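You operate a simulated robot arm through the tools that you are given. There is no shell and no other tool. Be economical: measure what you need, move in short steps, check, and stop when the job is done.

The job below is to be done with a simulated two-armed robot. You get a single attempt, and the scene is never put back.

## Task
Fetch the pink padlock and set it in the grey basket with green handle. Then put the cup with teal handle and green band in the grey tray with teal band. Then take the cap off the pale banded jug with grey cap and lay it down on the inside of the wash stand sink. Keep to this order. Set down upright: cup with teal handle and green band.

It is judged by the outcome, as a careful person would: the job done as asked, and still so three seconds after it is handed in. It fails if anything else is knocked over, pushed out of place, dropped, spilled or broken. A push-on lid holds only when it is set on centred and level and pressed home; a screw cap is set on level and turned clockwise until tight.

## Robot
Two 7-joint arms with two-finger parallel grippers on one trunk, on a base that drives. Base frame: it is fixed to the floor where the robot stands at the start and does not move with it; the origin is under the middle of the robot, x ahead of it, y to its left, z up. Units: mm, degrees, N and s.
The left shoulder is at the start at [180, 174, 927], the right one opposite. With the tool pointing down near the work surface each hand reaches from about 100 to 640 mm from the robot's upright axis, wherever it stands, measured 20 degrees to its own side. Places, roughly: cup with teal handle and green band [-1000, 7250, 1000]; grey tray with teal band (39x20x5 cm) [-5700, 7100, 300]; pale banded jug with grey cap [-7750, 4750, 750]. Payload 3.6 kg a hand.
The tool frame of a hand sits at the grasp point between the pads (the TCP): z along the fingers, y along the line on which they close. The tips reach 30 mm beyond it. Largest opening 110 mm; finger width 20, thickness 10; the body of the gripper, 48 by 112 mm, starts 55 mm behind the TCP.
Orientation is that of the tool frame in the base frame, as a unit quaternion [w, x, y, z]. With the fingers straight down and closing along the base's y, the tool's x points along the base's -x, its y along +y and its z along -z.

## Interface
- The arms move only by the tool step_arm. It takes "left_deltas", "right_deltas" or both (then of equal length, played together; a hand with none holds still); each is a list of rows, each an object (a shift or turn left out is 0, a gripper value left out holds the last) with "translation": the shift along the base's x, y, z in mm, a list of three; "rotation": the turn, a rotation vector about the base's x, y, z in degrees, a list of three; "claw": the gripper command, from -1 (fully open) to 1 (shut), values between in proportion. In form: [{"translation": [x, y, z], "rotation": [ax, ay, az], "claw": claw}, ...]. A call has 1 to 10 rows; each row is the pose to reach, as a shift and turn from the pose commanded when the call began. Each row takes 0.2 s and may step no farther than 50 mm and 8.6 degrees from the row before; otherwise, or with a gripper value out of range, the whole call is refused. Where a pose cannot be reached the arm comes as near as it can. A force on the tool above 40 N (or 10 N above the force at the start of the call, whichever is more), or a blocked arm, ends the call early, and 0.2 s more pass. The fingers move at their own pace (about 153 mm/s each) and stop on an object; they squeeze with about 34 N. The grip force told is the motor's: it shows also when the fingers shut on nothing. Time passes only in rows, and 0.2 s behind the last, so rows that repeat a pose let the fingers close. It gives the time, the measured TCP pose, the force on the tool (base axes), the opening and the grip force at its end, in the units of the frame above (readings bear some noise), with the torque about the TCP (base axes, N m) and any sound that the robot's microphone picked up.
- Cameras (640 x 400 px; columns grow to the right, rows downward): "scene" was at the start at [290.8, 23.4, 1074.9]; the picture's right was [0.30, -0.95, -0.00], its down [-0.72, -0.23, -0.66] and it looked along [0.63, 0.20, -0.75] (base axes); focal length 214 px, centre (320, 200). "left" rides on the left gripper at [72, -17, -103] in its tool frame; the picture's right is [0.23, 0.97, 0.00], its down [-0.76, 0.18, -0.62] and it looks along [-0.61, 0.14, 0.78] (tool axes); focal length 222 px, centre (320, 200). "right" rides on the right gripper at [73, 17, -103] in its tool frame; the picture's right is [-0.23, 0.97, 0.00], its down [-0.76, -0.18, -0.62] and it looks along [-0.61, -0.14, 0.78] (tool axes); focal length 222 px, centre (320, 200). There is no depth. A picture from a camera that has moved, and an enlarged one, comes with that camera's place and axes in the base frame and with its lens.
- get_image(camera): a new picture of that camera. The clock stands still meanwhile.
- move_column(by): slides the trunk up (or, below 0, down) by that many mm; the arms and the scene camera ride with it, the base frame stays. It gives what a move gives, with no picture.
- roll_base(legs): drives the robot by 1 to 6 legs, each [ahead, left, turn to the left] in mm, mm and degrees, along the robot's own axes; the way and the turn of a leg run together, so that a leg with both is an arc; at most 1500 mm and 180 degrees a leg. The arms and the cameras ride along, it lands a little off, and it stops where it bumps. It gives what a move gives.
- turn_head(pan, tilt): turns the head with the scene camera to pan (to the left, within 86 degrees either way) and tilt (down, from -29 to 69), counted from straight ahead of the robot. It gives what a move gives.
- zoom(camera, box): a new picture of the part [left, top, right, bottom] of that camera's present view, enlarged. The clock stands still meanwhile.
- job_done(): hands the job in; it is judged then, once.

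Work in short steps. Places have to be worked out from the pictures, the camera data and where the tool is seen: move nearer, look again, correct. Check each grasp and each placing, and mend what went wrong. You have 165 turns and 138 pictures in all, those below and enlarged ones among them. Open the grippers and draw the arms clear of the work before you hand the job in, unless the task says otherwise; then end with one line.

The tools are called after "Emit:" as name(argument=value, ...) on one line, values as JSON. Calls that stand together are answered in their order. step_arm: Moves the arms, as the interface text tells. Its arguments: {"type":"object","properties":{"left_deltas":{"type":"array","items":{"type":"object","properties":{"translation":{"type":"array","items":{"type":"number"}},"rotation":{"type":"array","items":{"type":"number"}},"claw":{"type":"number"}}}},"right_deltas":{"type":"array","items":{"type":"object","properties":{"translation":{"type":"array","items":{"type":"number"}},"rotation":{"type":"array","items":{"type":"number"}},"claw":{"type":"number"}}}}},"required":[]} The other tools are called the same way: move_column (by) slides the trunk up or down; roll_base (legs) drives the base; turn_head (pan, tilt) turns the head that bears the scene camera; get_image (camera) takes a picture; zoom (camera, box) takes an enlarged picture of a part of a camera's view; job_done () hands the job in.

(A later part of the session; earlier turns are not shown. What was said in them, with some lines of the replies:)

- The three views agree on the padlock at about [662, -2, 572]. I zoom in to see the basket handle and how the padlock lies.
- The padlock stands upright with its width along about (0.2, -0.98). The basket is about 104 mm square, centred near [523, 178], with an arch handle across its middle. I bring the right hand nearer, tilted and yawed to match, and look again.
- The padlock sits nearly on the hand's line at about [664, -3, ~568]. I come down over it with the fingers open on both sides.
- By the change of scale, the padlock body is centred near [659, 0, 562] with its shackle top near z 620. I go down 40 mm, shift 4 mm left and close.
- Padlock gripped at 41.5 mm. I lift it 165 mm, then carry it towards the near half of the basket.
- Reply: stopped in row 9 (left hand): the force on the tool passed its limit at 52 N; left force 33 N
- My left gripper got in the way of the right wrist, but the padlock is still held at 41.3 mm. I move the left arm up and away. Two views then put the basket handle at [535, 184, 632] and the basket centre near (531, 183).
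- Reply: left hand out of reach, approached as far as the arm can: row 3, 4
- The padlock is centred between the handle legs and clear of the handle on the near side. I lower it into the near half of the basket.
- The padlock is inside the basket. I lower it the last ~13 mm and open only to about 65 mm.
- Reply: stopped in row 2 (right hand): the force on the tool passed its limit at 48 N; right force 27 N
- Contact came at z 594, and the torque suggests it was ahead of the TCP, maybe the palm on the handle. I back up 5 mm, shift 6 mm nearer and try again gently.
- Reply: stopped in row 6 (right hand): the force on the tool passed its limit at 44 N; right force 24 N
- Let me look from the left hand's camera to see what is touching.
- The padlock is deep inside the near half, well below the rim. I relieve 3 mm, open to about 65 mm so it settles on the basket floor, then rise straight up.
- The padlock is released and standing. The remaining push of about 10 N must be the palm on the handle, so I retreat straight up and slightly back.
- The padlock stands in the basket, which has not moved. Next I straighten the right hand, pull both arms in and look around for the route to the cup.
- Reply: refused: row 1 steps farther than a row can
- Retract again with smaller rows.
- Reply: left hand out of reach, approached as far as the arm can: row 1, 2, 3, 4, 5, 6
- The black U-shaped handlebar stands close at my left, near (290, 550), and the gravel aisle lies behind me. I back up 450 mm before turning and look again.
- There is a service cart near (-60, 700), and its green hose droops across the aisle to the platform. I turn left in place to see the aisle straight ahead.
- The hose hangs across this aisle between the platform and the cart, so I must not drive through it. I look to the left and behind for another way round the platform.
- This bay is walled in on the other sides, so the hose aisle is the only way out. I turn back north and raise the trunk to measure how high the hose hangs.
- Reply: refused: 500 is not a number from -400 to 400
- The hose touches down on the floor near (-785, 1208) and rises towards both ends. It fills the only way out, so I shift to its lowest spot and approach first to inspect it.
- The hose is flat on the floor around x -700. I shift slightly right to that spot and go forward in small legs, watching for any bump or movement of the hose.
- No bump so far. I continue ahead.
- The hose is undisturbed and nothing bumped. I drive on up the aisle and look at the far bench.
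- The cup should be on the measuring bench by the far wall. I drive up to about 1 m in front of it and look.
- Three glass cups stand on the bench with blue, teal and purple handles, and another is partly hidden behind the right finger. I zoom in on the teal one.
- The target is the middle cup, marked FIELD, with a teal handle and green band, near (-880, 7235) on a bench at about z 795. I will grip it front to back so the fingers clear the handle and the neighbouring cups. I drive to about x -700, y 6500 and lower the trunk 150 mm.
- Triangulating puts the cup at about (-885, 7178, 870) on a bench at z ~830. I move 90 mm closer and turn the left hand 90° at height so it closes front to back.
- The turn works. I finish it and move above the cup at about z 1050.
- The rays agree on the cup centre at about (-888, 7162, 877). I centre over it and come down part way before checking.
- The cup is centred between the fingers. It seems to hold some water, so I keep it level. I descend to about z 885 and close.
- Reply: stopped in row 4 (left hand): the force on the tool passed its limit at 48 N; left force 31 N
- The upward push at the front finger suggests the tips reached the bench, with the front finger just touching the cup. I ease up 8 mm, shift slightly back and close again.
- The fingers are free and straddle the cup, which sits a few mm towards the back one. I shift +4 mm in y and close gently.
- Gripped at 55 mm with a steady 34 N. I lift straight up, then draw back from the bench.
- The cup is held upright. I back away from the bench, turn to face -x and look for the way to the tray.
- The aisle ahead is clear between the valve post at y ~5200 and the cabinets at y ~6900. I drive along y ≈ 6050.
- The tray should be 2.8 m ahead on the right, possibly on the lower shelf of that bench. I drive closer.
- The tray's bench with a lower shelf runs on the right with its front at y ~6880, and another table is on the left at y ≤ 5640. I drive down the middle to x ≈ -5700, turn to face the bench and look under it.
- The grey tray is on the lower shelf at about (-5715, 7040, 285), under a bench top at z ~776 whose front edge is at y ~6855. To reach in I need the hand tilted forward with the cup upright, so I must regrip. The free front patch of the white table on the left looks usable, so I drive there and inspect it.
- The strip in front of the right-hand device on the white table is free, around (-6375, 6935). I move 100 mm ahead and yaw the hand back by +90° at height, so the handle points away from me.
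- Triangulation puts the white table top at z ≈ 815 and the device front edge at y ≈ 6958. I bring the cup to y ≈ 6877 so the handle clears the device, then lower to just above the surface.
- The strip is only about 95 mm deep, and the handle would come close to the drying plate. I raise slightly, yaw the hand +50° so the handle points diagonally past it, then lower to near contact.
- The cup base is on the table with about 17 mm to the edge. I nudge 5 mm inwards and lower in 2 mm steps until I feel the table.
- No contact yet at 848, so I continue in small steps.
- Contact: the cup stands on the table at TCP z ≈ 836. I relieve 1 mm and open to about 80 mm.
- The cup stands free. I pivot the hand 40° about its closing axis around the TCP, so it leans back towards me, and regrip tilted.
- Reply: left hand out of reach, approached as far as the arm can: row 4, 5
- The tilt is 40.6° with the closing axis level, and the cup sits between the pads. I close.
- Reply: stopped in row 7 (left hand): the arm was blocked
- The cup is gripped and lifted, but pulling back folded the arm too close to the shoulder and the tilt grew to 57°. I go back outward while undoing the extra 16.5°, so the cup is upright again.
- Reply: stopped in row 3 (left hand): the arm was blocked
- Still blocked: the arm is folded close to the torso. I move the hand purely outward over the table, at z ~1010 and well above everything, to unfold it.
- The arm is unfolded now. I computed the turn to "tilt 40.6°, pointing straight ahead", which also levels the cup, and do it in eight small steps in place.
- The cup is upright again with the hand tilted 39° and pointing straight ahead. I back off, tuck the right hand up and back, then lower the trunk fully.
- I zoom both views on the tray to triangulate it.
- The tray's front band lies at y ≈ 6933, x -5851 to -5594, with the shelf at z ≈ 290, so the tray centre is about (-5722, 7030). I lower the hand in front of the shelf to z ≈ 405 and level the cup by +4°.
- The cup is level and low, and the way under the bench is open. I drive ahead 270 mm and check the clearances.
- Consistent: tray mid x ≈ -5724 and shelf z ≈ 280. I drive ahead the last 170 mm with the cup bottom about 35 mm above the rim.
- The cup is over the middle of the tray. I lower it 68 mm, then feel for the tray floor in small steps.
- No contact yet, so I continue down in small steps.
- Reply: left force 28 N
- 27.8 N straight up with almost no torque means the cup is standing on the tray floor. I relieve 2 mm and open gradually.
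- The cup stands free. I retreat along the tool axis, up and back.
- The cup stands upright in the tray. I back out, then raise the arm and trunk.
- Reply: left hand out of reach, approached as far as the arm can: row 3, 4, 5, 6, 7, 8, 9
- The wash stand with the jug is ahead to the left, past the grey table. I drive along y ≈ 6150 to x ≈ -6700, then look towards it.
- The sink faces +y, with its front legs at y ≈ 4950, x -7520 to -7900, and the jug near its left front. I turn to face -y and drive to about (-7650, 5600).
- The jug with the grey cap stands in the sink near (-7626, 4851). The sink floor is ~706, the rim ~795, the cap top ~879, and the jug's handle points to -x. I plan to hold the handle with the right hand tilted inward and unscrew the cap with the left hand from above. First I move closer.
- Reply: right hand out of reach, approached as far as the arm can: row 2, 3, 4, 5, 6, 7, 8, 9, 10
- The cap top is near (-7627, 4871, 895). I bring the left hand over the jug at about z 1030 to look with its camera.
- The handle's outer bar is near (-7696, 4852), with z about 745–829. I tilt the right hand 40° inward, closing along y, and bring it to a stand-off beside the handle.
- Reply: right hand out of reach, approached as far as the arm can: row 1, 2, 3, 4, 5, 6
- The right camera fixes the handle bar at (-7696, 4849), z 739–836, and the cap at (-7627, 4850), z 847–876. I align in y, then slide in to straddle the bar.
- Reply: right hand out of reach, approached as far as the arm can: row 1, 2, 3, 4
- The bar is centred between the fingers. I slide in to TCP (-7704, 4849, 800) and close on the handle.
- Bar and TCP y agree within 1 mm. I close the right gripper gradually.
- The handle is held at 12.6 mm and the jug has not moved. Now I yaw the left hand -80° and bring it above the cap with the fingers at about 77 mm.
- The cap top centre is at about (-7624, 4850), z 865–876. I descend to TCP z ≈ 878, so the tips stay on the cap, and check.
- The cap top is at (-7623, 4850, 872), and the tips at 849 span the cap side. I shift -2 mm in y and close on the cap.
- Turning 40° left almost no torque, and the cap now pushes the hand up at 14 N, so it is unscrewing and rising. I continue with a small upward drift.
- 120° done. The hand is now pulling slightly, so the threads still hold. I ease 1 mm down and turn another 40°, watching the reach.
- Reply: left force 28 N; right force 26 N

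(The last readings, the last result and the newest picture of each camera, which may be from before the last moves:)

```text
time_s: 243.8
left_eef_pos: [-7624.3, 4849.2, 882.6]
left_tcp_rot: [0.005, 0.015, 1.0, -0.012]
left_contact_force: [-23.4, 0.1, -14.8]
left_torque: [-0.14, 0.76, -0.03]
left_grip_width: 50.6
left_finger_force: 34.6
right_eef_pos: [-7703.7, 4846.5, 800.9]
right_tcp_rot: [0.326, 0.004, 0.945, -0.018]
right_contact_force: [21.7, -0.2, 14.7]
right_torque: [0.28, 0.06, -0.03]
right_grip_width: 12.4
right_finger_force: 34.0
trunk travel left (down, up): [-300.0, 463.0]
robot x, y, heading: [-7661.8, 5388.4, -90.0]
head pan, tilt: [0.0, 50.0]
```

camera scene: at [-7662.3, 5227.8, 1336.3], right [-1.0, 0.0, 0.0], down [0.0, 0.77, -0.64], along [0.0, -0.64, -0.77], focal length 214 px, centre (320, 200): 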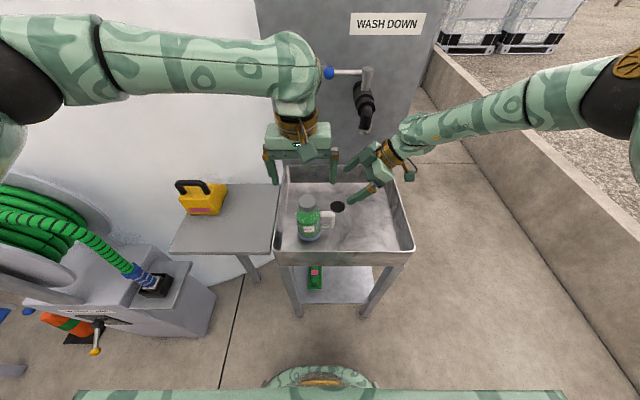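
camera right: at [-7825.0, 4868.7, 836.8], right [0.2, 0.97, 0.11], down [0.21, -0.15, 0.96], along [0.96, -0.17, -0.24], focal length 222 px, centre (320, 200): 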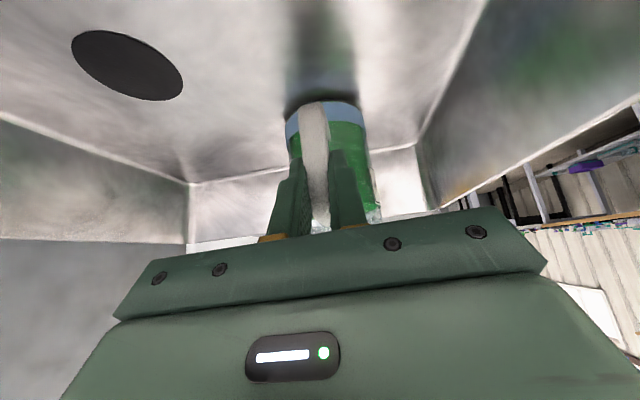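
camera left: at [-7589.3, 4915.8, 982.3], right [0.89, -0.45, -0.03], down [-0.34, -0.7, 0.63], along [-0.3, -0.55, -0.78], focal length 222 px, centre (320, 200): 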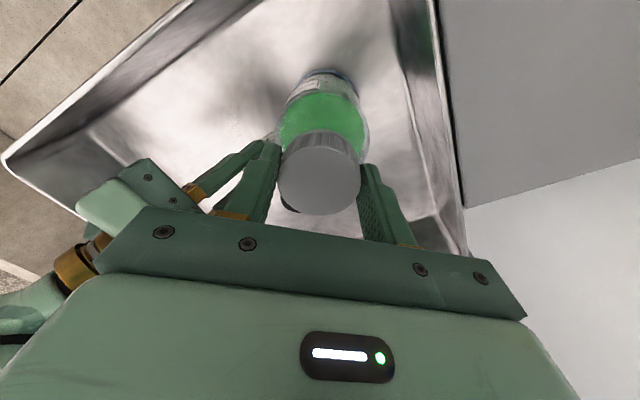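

168° turned. The readings show my two hands straining against each other, left too high and to +x, so I relax that, release the cap, rise clear and unwind the wrist.

Emit:
step_arm(left_deltas=[{"translation": [-2, 0, -1.5]}, {"translation": [-2, 0, -1.5], "claw": 0.0}, {"translation": [-2, 0, -1.5], "claw": -0.4}, {"translation": [-2, 0, -1.5], "claw": -0.4}, {"translation": [-2, 0, 20]}, {"translation": [-2, 0, 40]}])

Emit:
step_arm(left_deltas=[{"rotation": [0, 0, -8.4]}, {"rotation": [0, 0, -16.8]}, {"rotation": [0, 0, -25.2]}, {"rotation": [0, 0, -33.6]}, {"rotation": [0, 0, -42]}, {"rotation": [0, 0, -50.4]}, {"rotation": [0, 0, -58.8]}, {"rotation": [0, 0, -67.2]}, {"rotation": [0, 0, -75.6]}, {"rotation": [0, 0, -84]}])

Emit:
step_arm(left_deltas=[{"rotation": [0, 0, -8.4]}, {"rotation": [0, 0, -16.8]}, {"rotation": [0, 0, -25.2]}, {"rotation": [0, 0, -33.6]}, {"rotation": [0, 0, -42]}, {"rotation": [0, 0, -50.4]}, {"rotation": [0, 0, -58.8]}, {"rotation": [0, 0, -67.2]}, {"rotation": [0, 0, -75.6]}, {"rotation": [0, 0, -84]}])

Emit:
get_image(camera="left")

```text
time_s: 245.2
left_eef_pos: [-7627.0, 4849.7, 922.1]
left_tcp_rot: [0.006, 0.017, 1.0, -0.012]
left_contact_force: [-0.6, 0.3, 0.3]
left_torque: [-0.01, 0.04, -0.01]
left_grip_width: 77.0
left_finger_force: 0.2
right_eef_pos: [-7703.8, 4848.0, 800.5]
right_tcp_rot: [0.325, 0.003, 0.946, -0.016]
right_contact_force: [-1.8, -0.4, 0.7]
right_torque: [0.12, 0.06, 0.01]
right_grip_width: 12.2
right_finger_force: 34.0
trunk travel left (down, up): [-300.0, 463.0]
robot x, y, heading: [-7661.8, 5388.5, -90.0]
head pan, tilt: [0.0, 50.0]
```

```text
time_s: 247.4
left_eef_pos: [-7626.5, 4847.5, 922.5]
left_tcp_rot: [-0.005, 0.682, 0.731, -0.012]
left_contact_force: [-0.7, 0.3, 0.1]
left_torque: [-0.01, 0.01, 0.0]
left_grip_width: 77.1
left_finger_force: 0.1
right_eef_pos: [-7705.6, 4847.1, 800.2]
right_tcp_rot: [0.325, 0.004, 0.946, -0.017]
right_contact_force: [-0.4, 0.1, 0.7]
right_torque: [0.05, 0.24, -0.01]
right_grip_width: 12.3
right_finger_force: 34.0
trunk travel left (down, up): [-300.0, 463.0]
robot x, y, heading: [-7657.5, 5386.0, -90.2]
head pan, tilt: [0.0, 50.0]
```

```text
time_s: 249.6
left_eef_pos: [-7625.4, 4847.3, 923.3]
left_tcp_rot: [-0.011, 0.996, 0.087, -0.006]
left_contact_force: [-0.1, 0.0, 0.0]
left_torque: [-0.02, -0.01, 0.0]
left_grip_width: 77.1
left_finger_force: 0.2
right_eef_pos: [-7705.4, 4847.0, 801.4]
right_tcp_rot: [0.324, 0.003, 0.946, -0.016]
right_contact_force: [0.4, 0.9, 0.3]
right_torque: [0.04, 0.14, 0.03]
right_grip_width: 11.9
right_finger_force: 34.2
trunk travel left (down, up): [-300.0, 463.0]
robot x, y, heading: [-7657.0, 5386.9, -89.9]
head pan, tilt: [0.0, 50.0]
```

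```text
28 pictures are left
camera left: at [-7556.1, 4875.3, 1026.2], right [0.39, -0.92, -0.03], down [-0.71, -0.32, 0.63], along [-0.58, -0.23, -0.78], focal length 222 px, centre (320, 200)
```

left: 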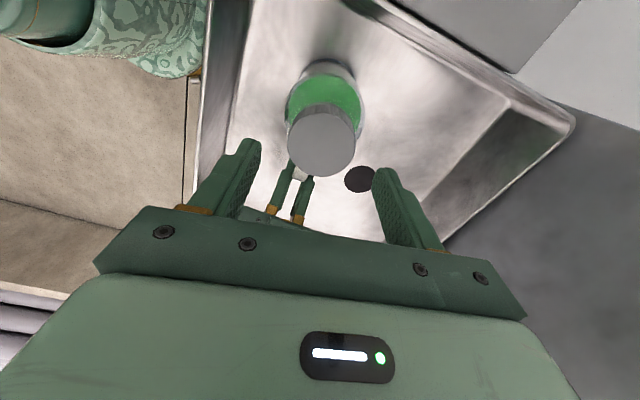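

The cap is still on, at about (-7621, 4850). I go down again, regrip and turn another stretch.

Emit:
step_arm(left_deltas=[{"translation": [3, 3, -20]}, {"translation": [3, 3, -41]}, {"translation": [3, 3, -41], "claw": -0.1}, {"translation": [3, 3, -41], "claw": 0.1}, {"translation": [3, 3, -41], "claw": 1}, {"translation": [3, 3, -41], "claw": 1}])

Emit:
step_arm(left_deltas=[{"translation": [0, 0, 0.2], "rotation": [0, 0, 8]}, {"translation": [0, 0, 0.4], "rotation": [0, 0, 16]}, {"translation": [0, 0, 0.6], "rotation": [0, 0, 24]}, {"translation": [0, 0, 0.7], "rotation": [0, 0, 32]}, {"translation": [0, 0, 0.9], "rotation": [0, 0, 40]}, {"translation": [0, 0, 1.1], "rotation": [0, 0, 48]}, {"translation": [0, 0, 1.3], "rotation": [0, 0, 56]}, {"translation": [0, 0, 1.5], "rotation": [0, 0, 64]}, {"translation": [0, 0, 1.7], "rotation": [0, 0, 72]}, {"translation": [0, 0, 1.9], "rotation": [0, 0, 80]}])

```text
time_s: 251.0
left_eef_pos: [-7623.3, 4851.8, 880.8]
left_tcp_rot: [-0.01, 0.996, 0.088, -0.006]
left_contact_force: [5.7, -4.3, 0.1]
left_torque: [-0.32, -0.27, 0.05]
left_grip_width: 48.8
left_finger_force: 34.2
right_eef_pos: [-7705.7, 4846.4, 799.4]
right_tcp_rot: [0.325, 0.003, 0.946, -0.017]
right_contact_force: [-4.2, 1.9, 1.5]
right_torque: [0.04, -0.37, 0.21]
right_grip_width: 11.9
right_finger_force: 33.7
trunk travel left (down, up): [-300.0, 463.0]
robot x, y, heading: [-7657.8, 5389.0, -89.9]
head pan, tilt: [0.0, 50.0]
```

```text
time_s: 253.2
left_eef_pos: [-7622.1, 4852.3, 883.5]
left_tcp_rot: [-0.004, 0.706, 0.708, -0.012]
left_contact_force: [-4.4, 0.8, -0.9]
left_torque: [0.05, 0.09, -0.06]
left_grip_width: 48.4
left_finger_force: 34.0
right_eef_pos: [-7704.1, 4846.4, 801.7]
right_tcp_rot: [0.325, 0.003, 0.946, -0.016]
right_contact_force: [4.1, -1.1, 0.8]
right_torque: [0.02, 0.53, -0.04]
right_grip_width: 12.1
right_finger_force: 34.7
trunk travel left (down, up): [-300.0, 463.0]
robot x, y, heading: [-7663.0, 5390.0, -89.9]
head pan, tilt: [0.0, 50.0]
```

Forces are low now at about 250° in total. I test by lifting a little.

Emit:
step_arm(left_deltas=[{"translation": [0, 0, 2]}, {"translation": [0, 0, 4]}])

```text
time_s: 253.8
left_eef_pos: [-7621.9, 4851.2, 886.8]
left_tcp_rot: [-0.005, 0.706, 0.709, -0.013]
left_contact_force: [-6.9, 0.5, -4.6]
left_torque: [-0.02, 0.03, 0.02]
left_grip_width: 48.5
left_finger_force: 34.1
right_eef_pos: [-7704.1, 4847.0, 800.6]
right_tcp_rot: [0.326, 0.003, 0.945, -0.016]
right_contact_force: [7.2, -0.4, -0.4]
right_torque: [0.03, 0.49, -0.04]
right_grip_width: 11.8
right_finger_force: 33.8
trunk travel left (down, up): [-300.0, 463.0]
robot x, y, heading: [-7658.7, 5386.2, -90.1]
head pan, tilt: [0.0, 50.0]
```

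Only 4.6 N after 4 mm of lift and the right hand feels no pull, so it may be free. I check by picture.

Emit:
zoom(camera="right", box=[220, 60, 460, 240])

Emit:
zoom(camera="scene", box=[270, 150, 370, 240])

```text
2.22 times, centred on (340, 150) of right
camera zoom: at [-7824.9, 4868.1, 836.5], right [0.2, 0.97, 0.11], down [0.21, -0.15, 0.96], along [0.96, -0.17, -0.24], focal length 494 px, centre (276, 311)
```

zoom: 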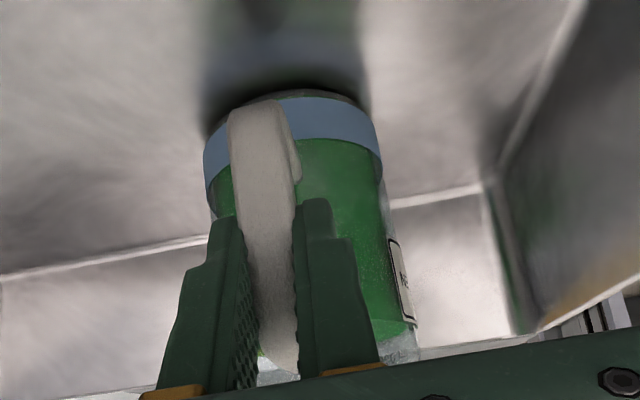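

```text
4.44 times, centred on (320, 195) of scene
camera zoom: at [-7661.9, 5230.5, 1336.6], right [-1.0, 0.0, 0.0], down [0.0, 0.77, -0.64], along [0.0, -0.64, -0.77], focal length 953 px, centre (320, 222)
```

zoom: 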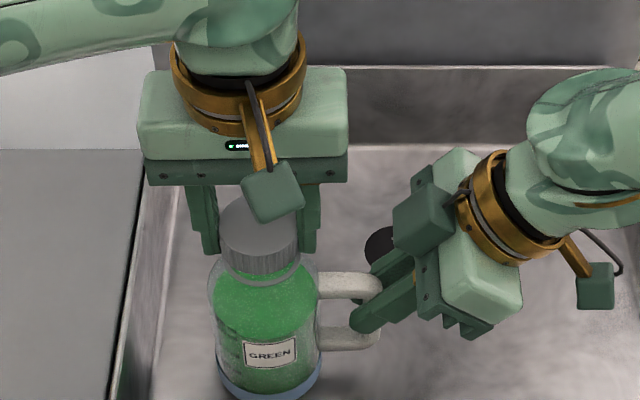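

The cap seems to have risen, with a ring of neck visible below it. I turn a little further while lifting and watch the forces.

Emit:
step_arm(left_deltas=[{"translation": [-1, 0, 0.5], "rotation": [0, 0, 8]}, {"translation": [-1, 0, 1], "rotation": [0, 0, 16]}, {"translation": [-1, 0, 2], "rotation": [0, 0, 24]}, {"translation": [-1, 0, 4], "rotation": [0, 0, 32]}, {"translation": [-1, 0, 7], "rotation": [0, 0, 32]}])

Emit:
zoom(camera="scene", box=[270, 150, 370, 240])

```text
time_s: 255.0
left_eef_pos: [-7623.4, 4850.5, 893.8]
left_tcp_rot: [-0.001, 0.483, 0.875, -0.013]
left_contact_force: [-0.2, -1.2, -0.5]
left_torque: [0.0, -0.02, -0.02]
left_grip_width: 48.3
left_finger_force: 34.1
right_eef_pos: [-7705.1, 4847.0, 799.4]
right_tcp_rot: [0.325, 0.003, 0.946, -0.016]
right_contact_force: [-1.5, 0.0, -0.2]
right_torque: [0.08, 0.19, 0.03]
right_grip_width: 12.3
right_finger_force: 33.8
trunk travel left (down, up): [-300.0, 463.0]
robot x, y, heading: [-7662.1, 5388.8, -89.9]
head pan, tilt: [0.0, 50.0]
```

```text
4.44 times, centred on (320, 195) of scene
camera zoom: at [-7662.1, 5230.8, 1336.6], right [-1.0, 0.0, 0.0], down [0.0, 0.77, -0.64], along [0.0, -0.64, -0.77], focal length 953 px, centre (320, 222)
```

zoom: 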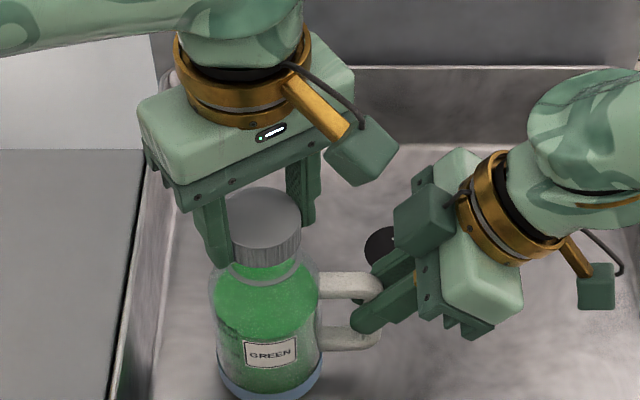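

The cap is free, with near-zero force. I lift it 80 mm clear, then release the handle with the right hand.

Emit:
step_arm(left_deltas=[{"translation": [0, 0, 8]}, {"translation": [0, 0, 25]}, {"translation": [0, 0, 50]}, {"translation": [0, 0, 85]}, {"translation": [0, 0, 110]}])

Emit:
step_arm(right_deltas=[{"claw": 0.7}, {"claw": 0.4}, {"claw": 0.2}, {"claw": 0.2}])

Emit:
get_image(camera="right")

Emit:
zoom(camera="scene", box=[260, 120, 420, 260])

```text
time_s: 256.2
left_eef_pos: [-7624.7, 4850.3, 1008.7]
left_tcp_rot: [-0.002, 0.484, 0.875, -0.012]
left_contact_force: [-0.8, 0.5, 0.2]
left_torque: [-0.02, 0.0, -0.02]
left_grip_width: 48.5
left_finger_force: 34.4
right_eef_pos: [-7705.1, 4847.6, 799.2]
right_tcp_rot: [0.325, 0.004, 0.946, -0.018]
right_contact_force: [-0.6, 0.1, -0.4]
right_torque: [0.14, 0.16, 0.04]
right_grip_width: 12.0
right_finger_force: 34.3
trunk travel left (down, up): [-300.0, 463.0]
robot x, y, heading: [-7665.7, 5389.0, -90.1]
head pan, tilt: [0.0, 50.0]
```

```text
time_s: 257.2
left_eef_pos: [-7624.4, 4850.4, 1007.1]
left_tcp_rot: [-0.001, 0.485, 0.875, -0.013]
left_contact_force: [0.2, -1.3, -0.2]
left_torque: [0.01, 0.03, -0.04]
left_grip_width: 48.7
left_finger_force: 34.0
right_eef_pos: [-7704.9, 4846.7, 800.7]
right_tcp_rot: [0.325, 0.004, 0.946, -0.016]
right_contact_force: [0.1, -0.3, 0.4]
right_torque: [0.01, 0.0, -0.04]
right_grip_width: 44.0
right_finger_force: 0.2
trunk travel left (down, up): [-300.0, 463.0]
robot x, y, heading: [-7659.5, 5386.4, -90.0]
head pan, tilt: [0.0, 50.0]
```

```text
24 pictures are left
camera right: at [-7825.2, 4868.4, 836.5], right [0.2, 0.97, 0.11], down [0.21, -0.15, 0.96], along [0.96, -0.17, -0.24], focal length 222 px, centre (320, 200)
```

right: 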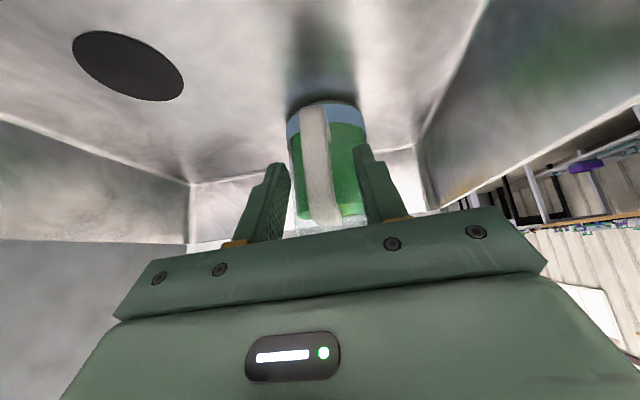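

```text
2.86 times, centred on (340, 190) of scene
camera zoom: at [-7661.9, 5230.9, 1336.6], right [-1.0, 0.0, 0.0], down [0.0, 0.77, -0.64], along [0.0, -0.64, -0.77], focal length 613 px, centre (263, 229)
```

zoom: 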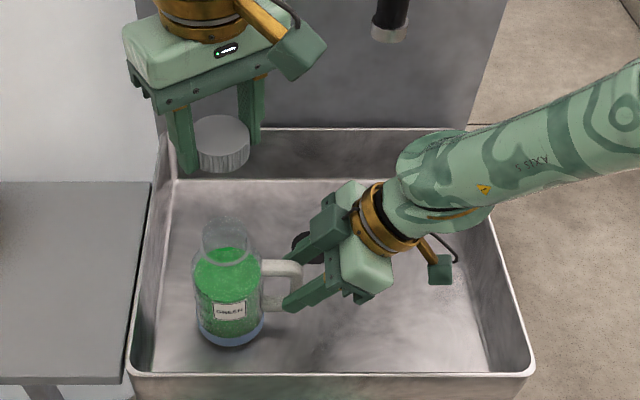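

The cap is off and the jug stands open and undisturbed. I retreat the right hand along its axis, then back and up.

Emit:
step_arm(right_deltas=[{"translation": [-15, 0, 20]}, {"translation": [-35, 0, 45]}, {"translation": [-60, 0, 78]}, {"translation": [-85, 10, 110]}, {"translation": [-105, 40, 140]}, {"translation": [-120, 80, 160]}, {"translation": [-130, 125, 170]}, {"translation": [-140, 170, 180]}, {"translation": [-140, 215, 190]}])

Emit:
roll_base(legs=[[0, -140, 0]])

Emit:
get_image(camera="left")

Emit:
get_image(camera="scene")

```text
time_s: 259.2
left_eef_pos: [-7624.6, 4847.8, 1006.5]
left_tcp_rot: [-0.001, 0.484, 0.875, -0.012]
left_contact_force: [0.0, -1.1, -0.5]
left_torque: [-0.01, 0.04, 0.03]
left_grip_width: 48.6
left_finger_force: 34.0
right_eef_pos: [-7694.9, 5011.7, 1015.8]
right_tcp_rot: [0.325, 0.005, 0.946, -0.017]
right_contact_force: [0.4, -0.7, -0.3]
right_torque: [-0.02, 0.0, -0.01]
right_grip_width: 43.8
right_finger_force: 0.1
right hand out of reach, approached as far as the arm can: row 2, 3, 4, 5, 6, 7, 8, 9
trunk travel left (down, up): [-300.0, 463.0]
robot x, y, heading: [-7659.5, 5384.8, -90.0]
head pan, tilt: [0.0, 50.0]
```

```text
time_s: 260.5
left_eef_pos: [-7763.0, 4850.1, 1007.1]
left_tcp_rot: [-0.001, 0.482, 0.876, -0.013]
left_contact_force: [-1.3, -0.5, -0.6]
left_torque: [0.01, -0.03, 0.02]
left_grip_width: 48.5
left_finger_force: 34.3
right_eef_pos: [-7834.0, 5012.8, 1017.0]
right_tcp_rot: [0.325, 0.002, 0.945, -0.017]
right_contact_force: [-0.3, -0.7, 0.1]
right_torque: [0.01, -0.02, 0.01]
right_grip_width: 43.9
right_finger_force: 0.0
trunk travel left (down, up): [-300.0, 463.0]
robot x, y, heading: [-7801.8, 5391.6, -89.8]
head pan, tilt: [0.0, 50.0]
```

```text
22 pictures are left
camera left: at [-7815.9, 4905.0, 1110.9], right [0.7, 0.71, -0.02], down [0.57, -0.53, 0.63], along [0.43, -0.45, -0.78], focal length 222 px, centre (320, 200)
```

left: 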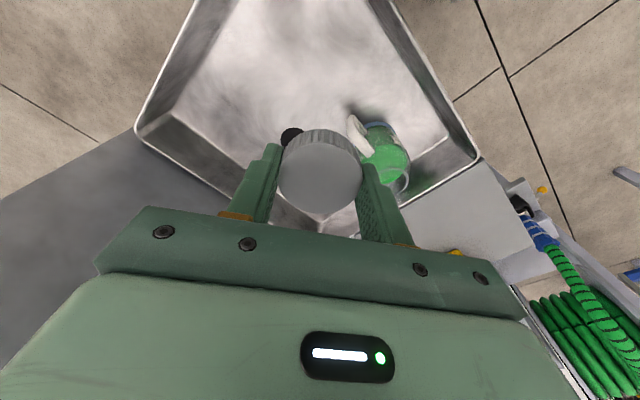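

```text
21 pictures are left
camera scene: at [-7803.2, 5230.6, 1336.6], right [-1.0, 0.0, 0.0], down [0.0, 0.77, -0.64], along [0.0, -0.64, -0.77], focal length 214 px, centre (320, 200)
```

scene: 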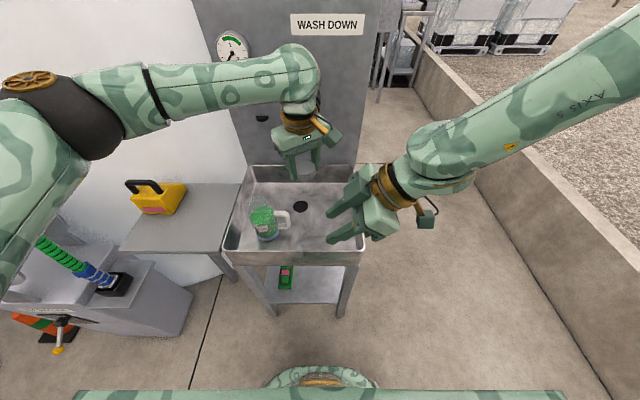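

I straighten the right hand and move it out of the way first.

Emit:
step_arm(right_deltas=[{"translation": [-20, 15, 10], "rotation": [0, 7.6, 0]}, {"translation": [-40, 30, 20], "rotation": [0, 15.2, 0]}, {"translation": [-60, 45, 30], "rotation": [0, 22.8, 0]}, {"translation": [-80, 60, 40], "rotation": [0, 30.4, 0]}, {"translation": [-100, 75, 50], "rotation": [0, 38, 0]}, {"translation": [-130, 90, 60], "rotation": [0, 38, 0]}])

Emit:
step_arm(left_deltas=[{"translation": [-8, -8, -40]}, {"translation": [-16, -16, -80]}, {"translation": [-22, -25, -120]}, {"translation": [-22, -32, -160]}, {"translation": [-22, -35, -190]}, {"translation": [-22, -35, -220]}])

Emit:
get_image(camera="left")

Emit:
get_image(camera="scene")

```text
time_s: 261.9
left_eef_pos: [-7762.2, 4849.6, 1007.7]
left_tcp_rot: [-0.001, 0.482, 0.876, -0.013]
left_contact_force: [-0.2, 0.5, -0.5]
left_torque: [-0.03, 0.01, 0.0]
left_grip_width: 48.4
left_finger_force: 34.2
right_eef_pos: [-7883.8, 5113.2, 984.8]
right_tcp_rot: [0.001, -0.003, 1.0, -0.014]
right_contact_force: [0.6, 0.3, -0.3]
right_torque: [0.01, 0.03, -0.01]
right_grip_width: 44.2
right_finger_force: 0.1
right hand out of reach, approached as far as the arm can: row 1, 2, 3, 4, 5, 6
trunk travel left (down, up): [-300.0, 463.0]
robot x, y, heading: [-7803.1, 5385.8, -89.9]
head pan, tilt: [0.0, 50.0]
```

```text
time_s: 263.3
left_eef_pos: [-7782.6, 4812.4, 786.5]
left_tcp_rot: [-0.001, 0.482, 0.876, -0.013]
left_contact_force: [0.8, 0.3, -0.8]
left_torque: [-0.01, 0.0, 0.04]
left_grip_width: 48.2
left_finger_force: 34.1
right_eef_pos: [-7883.7, 5112.8, 984.9]
right_tcp_rot: [0.001, -0.004, 1.0, -0.015]
right_contact_force: [-0.3, 0.0, 0.2]
right_torque: [0.01, 0.03, 0.03]
right_grip_width: 44.0
right_finger_force: 0.1
trunk travel left (down, up): [-300.0, 463.0]
robot x, y, heading: [-7804.2, 5385.7, -89.9]
head pan, tilt: [0.0, 50.0]
```

```text
20 pictures are left
camera left: at [-7834.8, 4866.5, 890.3], right [0.7, 0.71, -0.02], down [0.57, -0.53, 0.63], along [0.43, -0.45, -0.78], focal length 222 px, centre (320, 200)
```

left: 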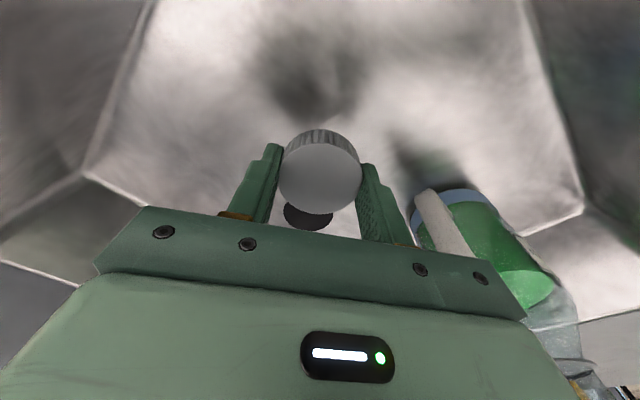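

```text
19 pictures are left
camera scene: at [-7801.6, 5230.6, 1336.6], right [-1.0, 0.0, 0.0], down [0.0, 0.77, -0.64], along [0.0, -0.64, -0.77], focal length 214 px, centre (320, 200)
```

scene: 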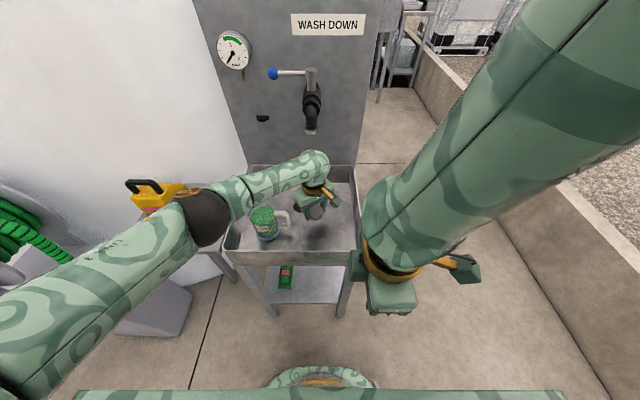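

The jug is clear of the hand and forearm. I lower further, then feel for the sink floor.

Emit:
step_arm(left_deltas=[{"translation": [0, 0, -18]}, {"translation": [0, 0, -34]}, {"translation": [0, 0, -37]}, {"translation": [0, 0, -40]}])

Emit:
step_arm(left_deltas=[{"translation": [0, 0, -3]}, {"translation": [0, 0, -6]}, {"translation": [0, 0, -8]}, {"translation": [0, 0, -10]}])

```text
time_s: 264.3
left_eef_pos: [-7784.6, 4815.1, 747.7]
left_tcp_rot: [-0.001, 0.481, 0.876, -0.012]
left_contact_force: [-0.4, -0.3, 0.1]
left_torque: [-0.02, 0.0, -0.06]
left_grip_width: 48.2
left_finger_force: 33.9
right_eef_pos: [-7883.1, 5112.9, 986.3]
right_tcp_rot: [0.002, -0.004, 1.0, -0.015]
right_contact_force: [0.2, -0.7, -0.4]
right_torque: [0.01, 0.02, -0.03]
right_grip_width: 44.0
right_finger_force: 0.0
trunk travel left (down, up): [-300.0, 463.0]
robot x, y, heading: [-7802.0, 5385.3, -89.6]
head pan, tilt: [0.0, 50.0]
```

```text
time_s: 265.3
left_eef_pos: [-7783.1, 4816.8, 736.9]
left_tcp_rot: [-0.001, 0.481, 0.876, -0.013]
left_contact_force: [-0.7, 0.5, -0.3]
left_torque: [-0.02, 0.02, 0.0]
left_grip_width: 48.5
left_finger_force: 33.5
right_eef_pos: [-7882.3, 5112.2, 986.4]
right_tcp_rot: [0.002, -0.005, 1.0, -0.014]
right_contact_force: [-0.4, -0.6, 0.8]
right_torque: [-0.01, -0.03, 0.0]
right_grip_width: 43.9
right_finger_force: 0.1
trunk travel left (down, up): [-300.0, 463.0]
robot x, y, heading: [-7801.4, 5386.3, -90.0]
head pan, tilt: [0.0, 50.0]
```

Emit:
step_arm(left_deltas=[{"translation": [0, 0, -3]}, {"translation": [0, 0, -6]}, {"translation": [0, 0, -9]}, {"translation": [0, 0, -12]}])

Emit:
get_image(camera="left")

```text
time_s: 266.0
left_eef_pos: [-7783.3, 4816.5, 736.3]
left_tcp_rot: [0.003, 0.484, 0.875, -0.015]
left_contact_force: [5.5, 16.2, 26.3]
left_torque: [1.14, -0.75, 0.18]
left_grip_width: 48.7
left_finger_force: 34.2
right_eef_pos: [-7882.0, 5116.0, 987.0]
right_tcp_rot: [0.002, -0.004, 1.0, -0.017]
right_contact_force: [0.1, -0.2, -0.1]
right_torque: [-0.04, -0.02, 0.02]
right_grip_width: 44.0
right_finger_force: 0.1
trunk travel left (down, up): [-300.0, 463.0]
robot x, y, heading: [-7803.9, 5387.0, -89.7]
head pan, tilt: [0.0, 50.0]
stopped in row 3 (left hand): the force on the tool passed its limit at 45 N (the readings are from after the stop); the commanded pose is now the measured one
```

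```text
18 pictures are left
camera left: at [-7835.4, 4872.8, 839.5], right [0.7, 0.71, -0.03], down [0.56, -0.53, 0.63], along [0.43, -0.46, -0.77], focal length 222 px, centre (320, 200)
```

left: 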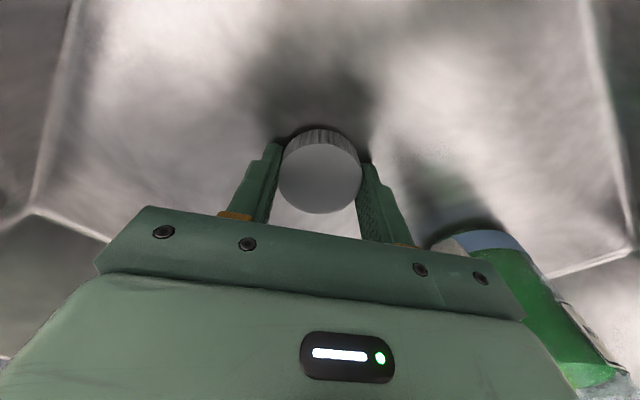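

Contact is at the cap edge on the floor: the torque places it about 30 mm below the TCP, so it is not the jug. I relieve slightly and open gradually.

Emit:
step_arm(left_deltas=[{"translation": [0, -1, 2]}, {"translation": [0, -1, 2], "claw": 0.0}, {"translation": [0, -1, 2], "claw": -0.15}, {"translation": [0, -1, 2], "claw": -0.3}, {"translation": [0, -1, 2], "claw": -0.3}])

Emit:
get_image(camera="left")

```text
time_s: 267.2
left_eef_pos: [-7786.4, 4813.4, 737.4]
left_tcp_rot: [0.001, 0.483, 0.875, -0.017]
left_contact_force: [-17.2, -4.1, 20.6]
left_torque: [0.47, -0.04, 0.36]
left_grip_width: 62.4
left_finger_force: 0.0
right_eef_pos: [-7884.0, 5114.5, 986.0]
right_tcp_rot: [0.003, -0.005, 1.0, -0.016]
right_contact_force: [-0.7, 1.4, 0.0]
right_torque: [0.03, 0.0, 0.01]
right_grip_width: 44.0
right_finger_force: 0.0
trunk travel left (down, up): [-300.0, 463.0]
robot x, y, heading: [-7802.6, 5387.2, -89.8]
head pan, tilt: [0.0, 50.0]
```

```text
17 pictures are left
camera left: at [-7839.2, 4869.4, 839.9], right [0.7, 0.71, -0.03], down [0.56, -0.53, 0.63], along [0.43, -0.46, -0.77], focal length 222 px, centre (320, 200)
```

left: 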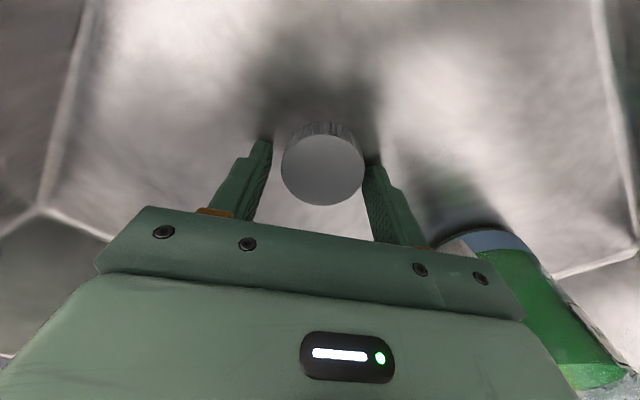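

The residual push comes from the right fingertip resting on the floor. I rise 4 mm, open a bit more, then lift straight away.

Emit:
step_arm(left_deltas=[{"translation": [1, 1, 4]}, {"translation": [2, 2, 4], "claw": -0.5}, {"translation": [2, 2, 5], "claw": -0.5}, {"translation": [2, 2, 25]}, {"translation": [2, 2, 60]}, {"translation": [2, 2, 100]}, {"translation": [2, 2, 145]}, {"translation": [2, 2, 190]}])

Emit:
get_image(camera="left")

```text
time_s: 269.0
left_eef_pos: [-7805.8, 4765.8, 911.3]
left_tcp_rot: [-0.001, 0.481, 0.876, -0.01]
left_contact_force: [-2.0, -0.4, -20.7]
left_torque: [0.75, 0.36, -0.12]
left_grip_width: 82.4
left_finger_force: 0.3
left hand out of reach, approached as far as the arm can: row 3, 4, 5, 6, 7, 8
right_eef_pos: [-7883.9, 5111.2, 984.9]
right_tcp_rot: [0.003, -0.004, 1.0, -0.015]
right_contact_force: [0.2, -0.3, -0.2]
right_torque: [-0.03, -0.03, -0.01]
right_grip_width: 44.0
right_finger_force: 0.0
trunk travel left (down, up): [-300.0, 463.0]
robot x, y, heading: [-7805.0, 5388.6, -89.8]
head pan, tilt: [0.0, 50.0]
```

```text
16 pictures are left
camera left: at [-7858.4, 4820.9, 1014.3], right [0.7, 0.71, -0.02], down [0.56, -0.54, 0.63], along [0.44, -0.45, -0.78], focal length 222 px, centre (320, 200)
```

left: 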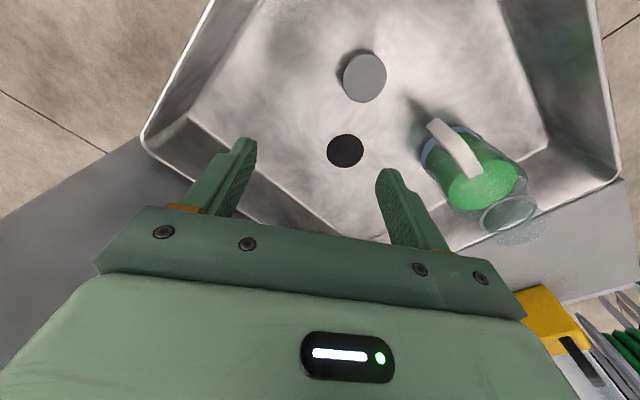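

The cap lies flat on the sink floor and the jug stands. But my left wrist drifted back and something pushes it down at 20 N, probably the tap above, so I lower a little and pull out towards me.

Emit:
step_arm(left_deltas=[{"translation": [0, 5, -20]}, {"translation": [0, 25, -35]}, {"translation": [5, 55, -35]}, {"translation": [10, 90, -30]}, {"translation": [10, 120, -20]}, {"translation": [10, 140, -10]}])

Emit:
get_image(camera="scene")

```text
time_s: 270.4
left_eef_pos: [-7808.9, 4772.9, 883.7]
left_tcp_rot: [0.001, 0.483, 0.876, -0.014]
left_contact_force: [-0.3, 0.5, 0.2]
left_torque: [0.02, 0.0, 0.0]
left_grip_width: 82.8
left_finger_force: 0.0
left hand out of reach, approached as far as the arm can: row 2, 3, 4, 5, 6
right_eef_pos: [-7884.0, 5113.6, 986.5]
right_tcp_rot: [0.002, -0.004, 1.0, -0.015]
right_contact_force: [0.5, -0.2, -0.3]
right_torque: [0.0, -0.04, 0.03]
right_grip_width: 44.0
right_finger_force: 0.0
trunk travel left (down, up): [-300.0, 463.0]
robot x, y, heading: [-7800.3, 5386.6, -89.6]
head pan, tilt: [0.0, 50.0]
```

```text
15 pictures are left
camera scene: at [-7801.3, 5231.2, 1336.7], right [-1.0, -0.01, 0.0], down [0.0, 0.77, -0.64], along [0.0, -0.64, -0.77], focal length 214 px, centre (320, 200)
```

scene: 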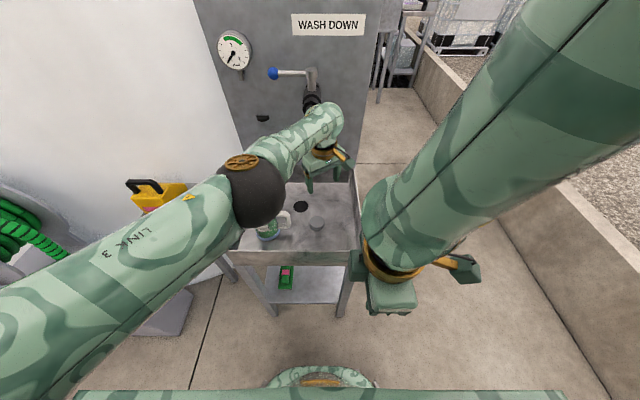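

The contact is gone. I back the base straight away from the sink: the fingertips at z 854 clear the rim and the arm passes above the jug.

Emit:
roll_base(legs=[[-350, 0, 0]])

Emit:
get_image(camera="scene")

```text
time_s: 272.7
left_eef_pos: [-7813.5, 5129.5, 884.8]
left_tcp_rot: [0.001, 0.485, 0.874, -0.013]
left_contact_force: [0.3, 0.4, -0.4]
left_torque: [-0.03, 0.01, -0.03]
left_grip_width: 82.4
left_finger_force: 0.0
right_eef_pos: [-7885.4, 5468.1, 984.3]
right_tcp_rot: [0.002, -0.001, 1.0, -0.015]
right_contact_force: [-0.6, 0.1, -0.2]
right_torque: [-0.02, 0.02, 0.0]
right_grip_width: 43.8
right_finger_force: 0.1
trunk travel left (down, up): [-300.0, 463.0]
robot x, y, heading: [-7802.6, 5740.7, -90.3]
head pan, tilt: [0.0, 50.0]
```

```text
14 pictures are left
camera scene: at [-7802.8, 5586.3, 1336.8], right [-1.0, 0.0, 0.0], down [0.0, 0.77, -0.64], along [0.0, -0.64, -0.77], focal length 214 px, centre (320, 200)
```

scene: 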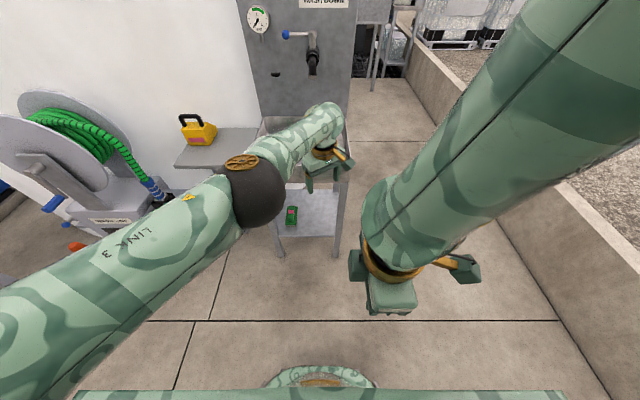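

All clear. I unwind the left hand, raise it and open both grippers, then take a last look at the sink.

Emit:
step_arm(left_deltas=[{"translation": [20, 0, 10], "rotation": [0, 0, -7], "claw": -1}, {"translation": [45, 5, 25], "rotation": [0, 0, -14]}, {"translation": [75, 15, 45], "rotation": [0, 0, -21]}, {"translation": [105, 30, 65], "rotation": [0, 0, -28]}, {"translation": [140, 50, 80], "rotation": [0, 0, -36]}, {"translation": [170, 70, 100], "rotation": [0, 0, -44]}, {"translation": [200, 90, 120], "rotation": [0, 0, -52]}, {"translation": [230, 110, 140], "rotation": [0, 0, -58]}], right_deltas=[{"claw": -1}, {"claw": -1}, {"claw": -1}, {"claw": -1}, {"claw": -1}, {"claw": -1}, {"claw": -1}, {"claw": -1}])

Emit:
turn_head(pan=0, tilt=40)

Emit:
get_image(camera="scene")

```text
time_s: 274.5
left_eef_pos: [-7576.2, 5070.8, 1063.0]
left_tcp_rot: [-0.006, 0.848, 0.529, -0.013]
left_contact_force: [0.6, 0.0, 0.3]
left_torque: [-0.01, 0.03, 0.01]
left_grip_width: 110.0
left_finger_force: 0.1
left hand out of reach, approached as far as the arm can: row 1, 2, 3, 4, 5, 6, 7, 8
right_eef_pos: [-7882.9, 5469.2, 986.6]
right_tcp_rot: [0.001, -0.001, 1.0, -0.015]
right_contact_force: [0.3, 0.7, 0.3]
right_torque: [-0.01, 0.0, 0.02]
right_grip_width: 109.9
right_finger_force: 0.1
trunk travel left (down, up): [-300.0, 463.0]
robot x, y, heading: [-7802.0, 5740.8, -89.9]
head pan, tilt: [0.0, 50.0]
```

```text
time_s: 275.2
left_eef_pos: [-7577.5, 5070.1, 1062.2]
left_tcp_rot: [-0.007, 0.848, 0.529, -0.012]
left_contact_force: [0.0, 1.1, -0.9]
left_torque: [0.02, 0.01, 0.0]
left_grip_width: 110.2
left_finger_force: 0.1
right_eef_pos: [-7884.0, 5467.1, 986.0]
right_tcp_rot: [0.001, -0.001, 1.0, -0.015]
right_contact_force: [-0.5, -0.3, 0.0]
right_torque: [0.02, -0.02, 0.0]
right_grip_width: 109.8
right_finger_force: 0.0
trunk travel left (down, up): [-300.0, 463.0]
robot x, y, heading: [-7801.9, 5744.4, -89.8]
head pan, tilt: [0.0, 40.0]
```

```text
13 pictures are left
camera scene: at [-7802.8, 5577.1, 1350.7], right [-1.0, 0.0, 0.0], down [0.0, 0.64, -0.77], along [0.0, -0.77, -0.64], focal length 214 px, centre (320, 200)
```

scene: 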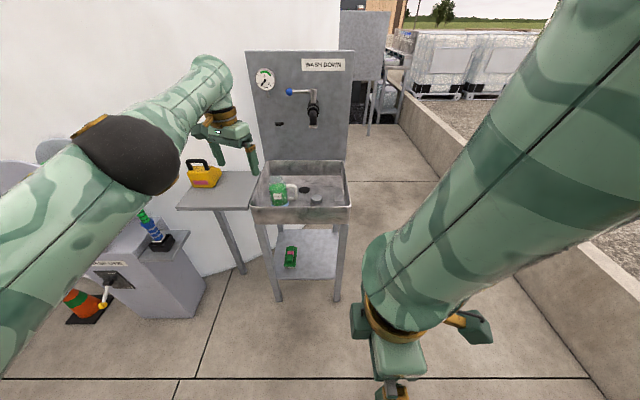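

The jug stands open in the sink with the cap lying beside it on the sink floor. The tap and the yellow item look as they were, both grippers are open and the arms are clear. I hand the job in.

Emit:
job_done()

```text
The job is handed in.
```

The padlock is in the basket, the teal-handled cup stands upright in the grey tray, and the jug's cap lies on the sink floor. The job was done in that order and is handed in.
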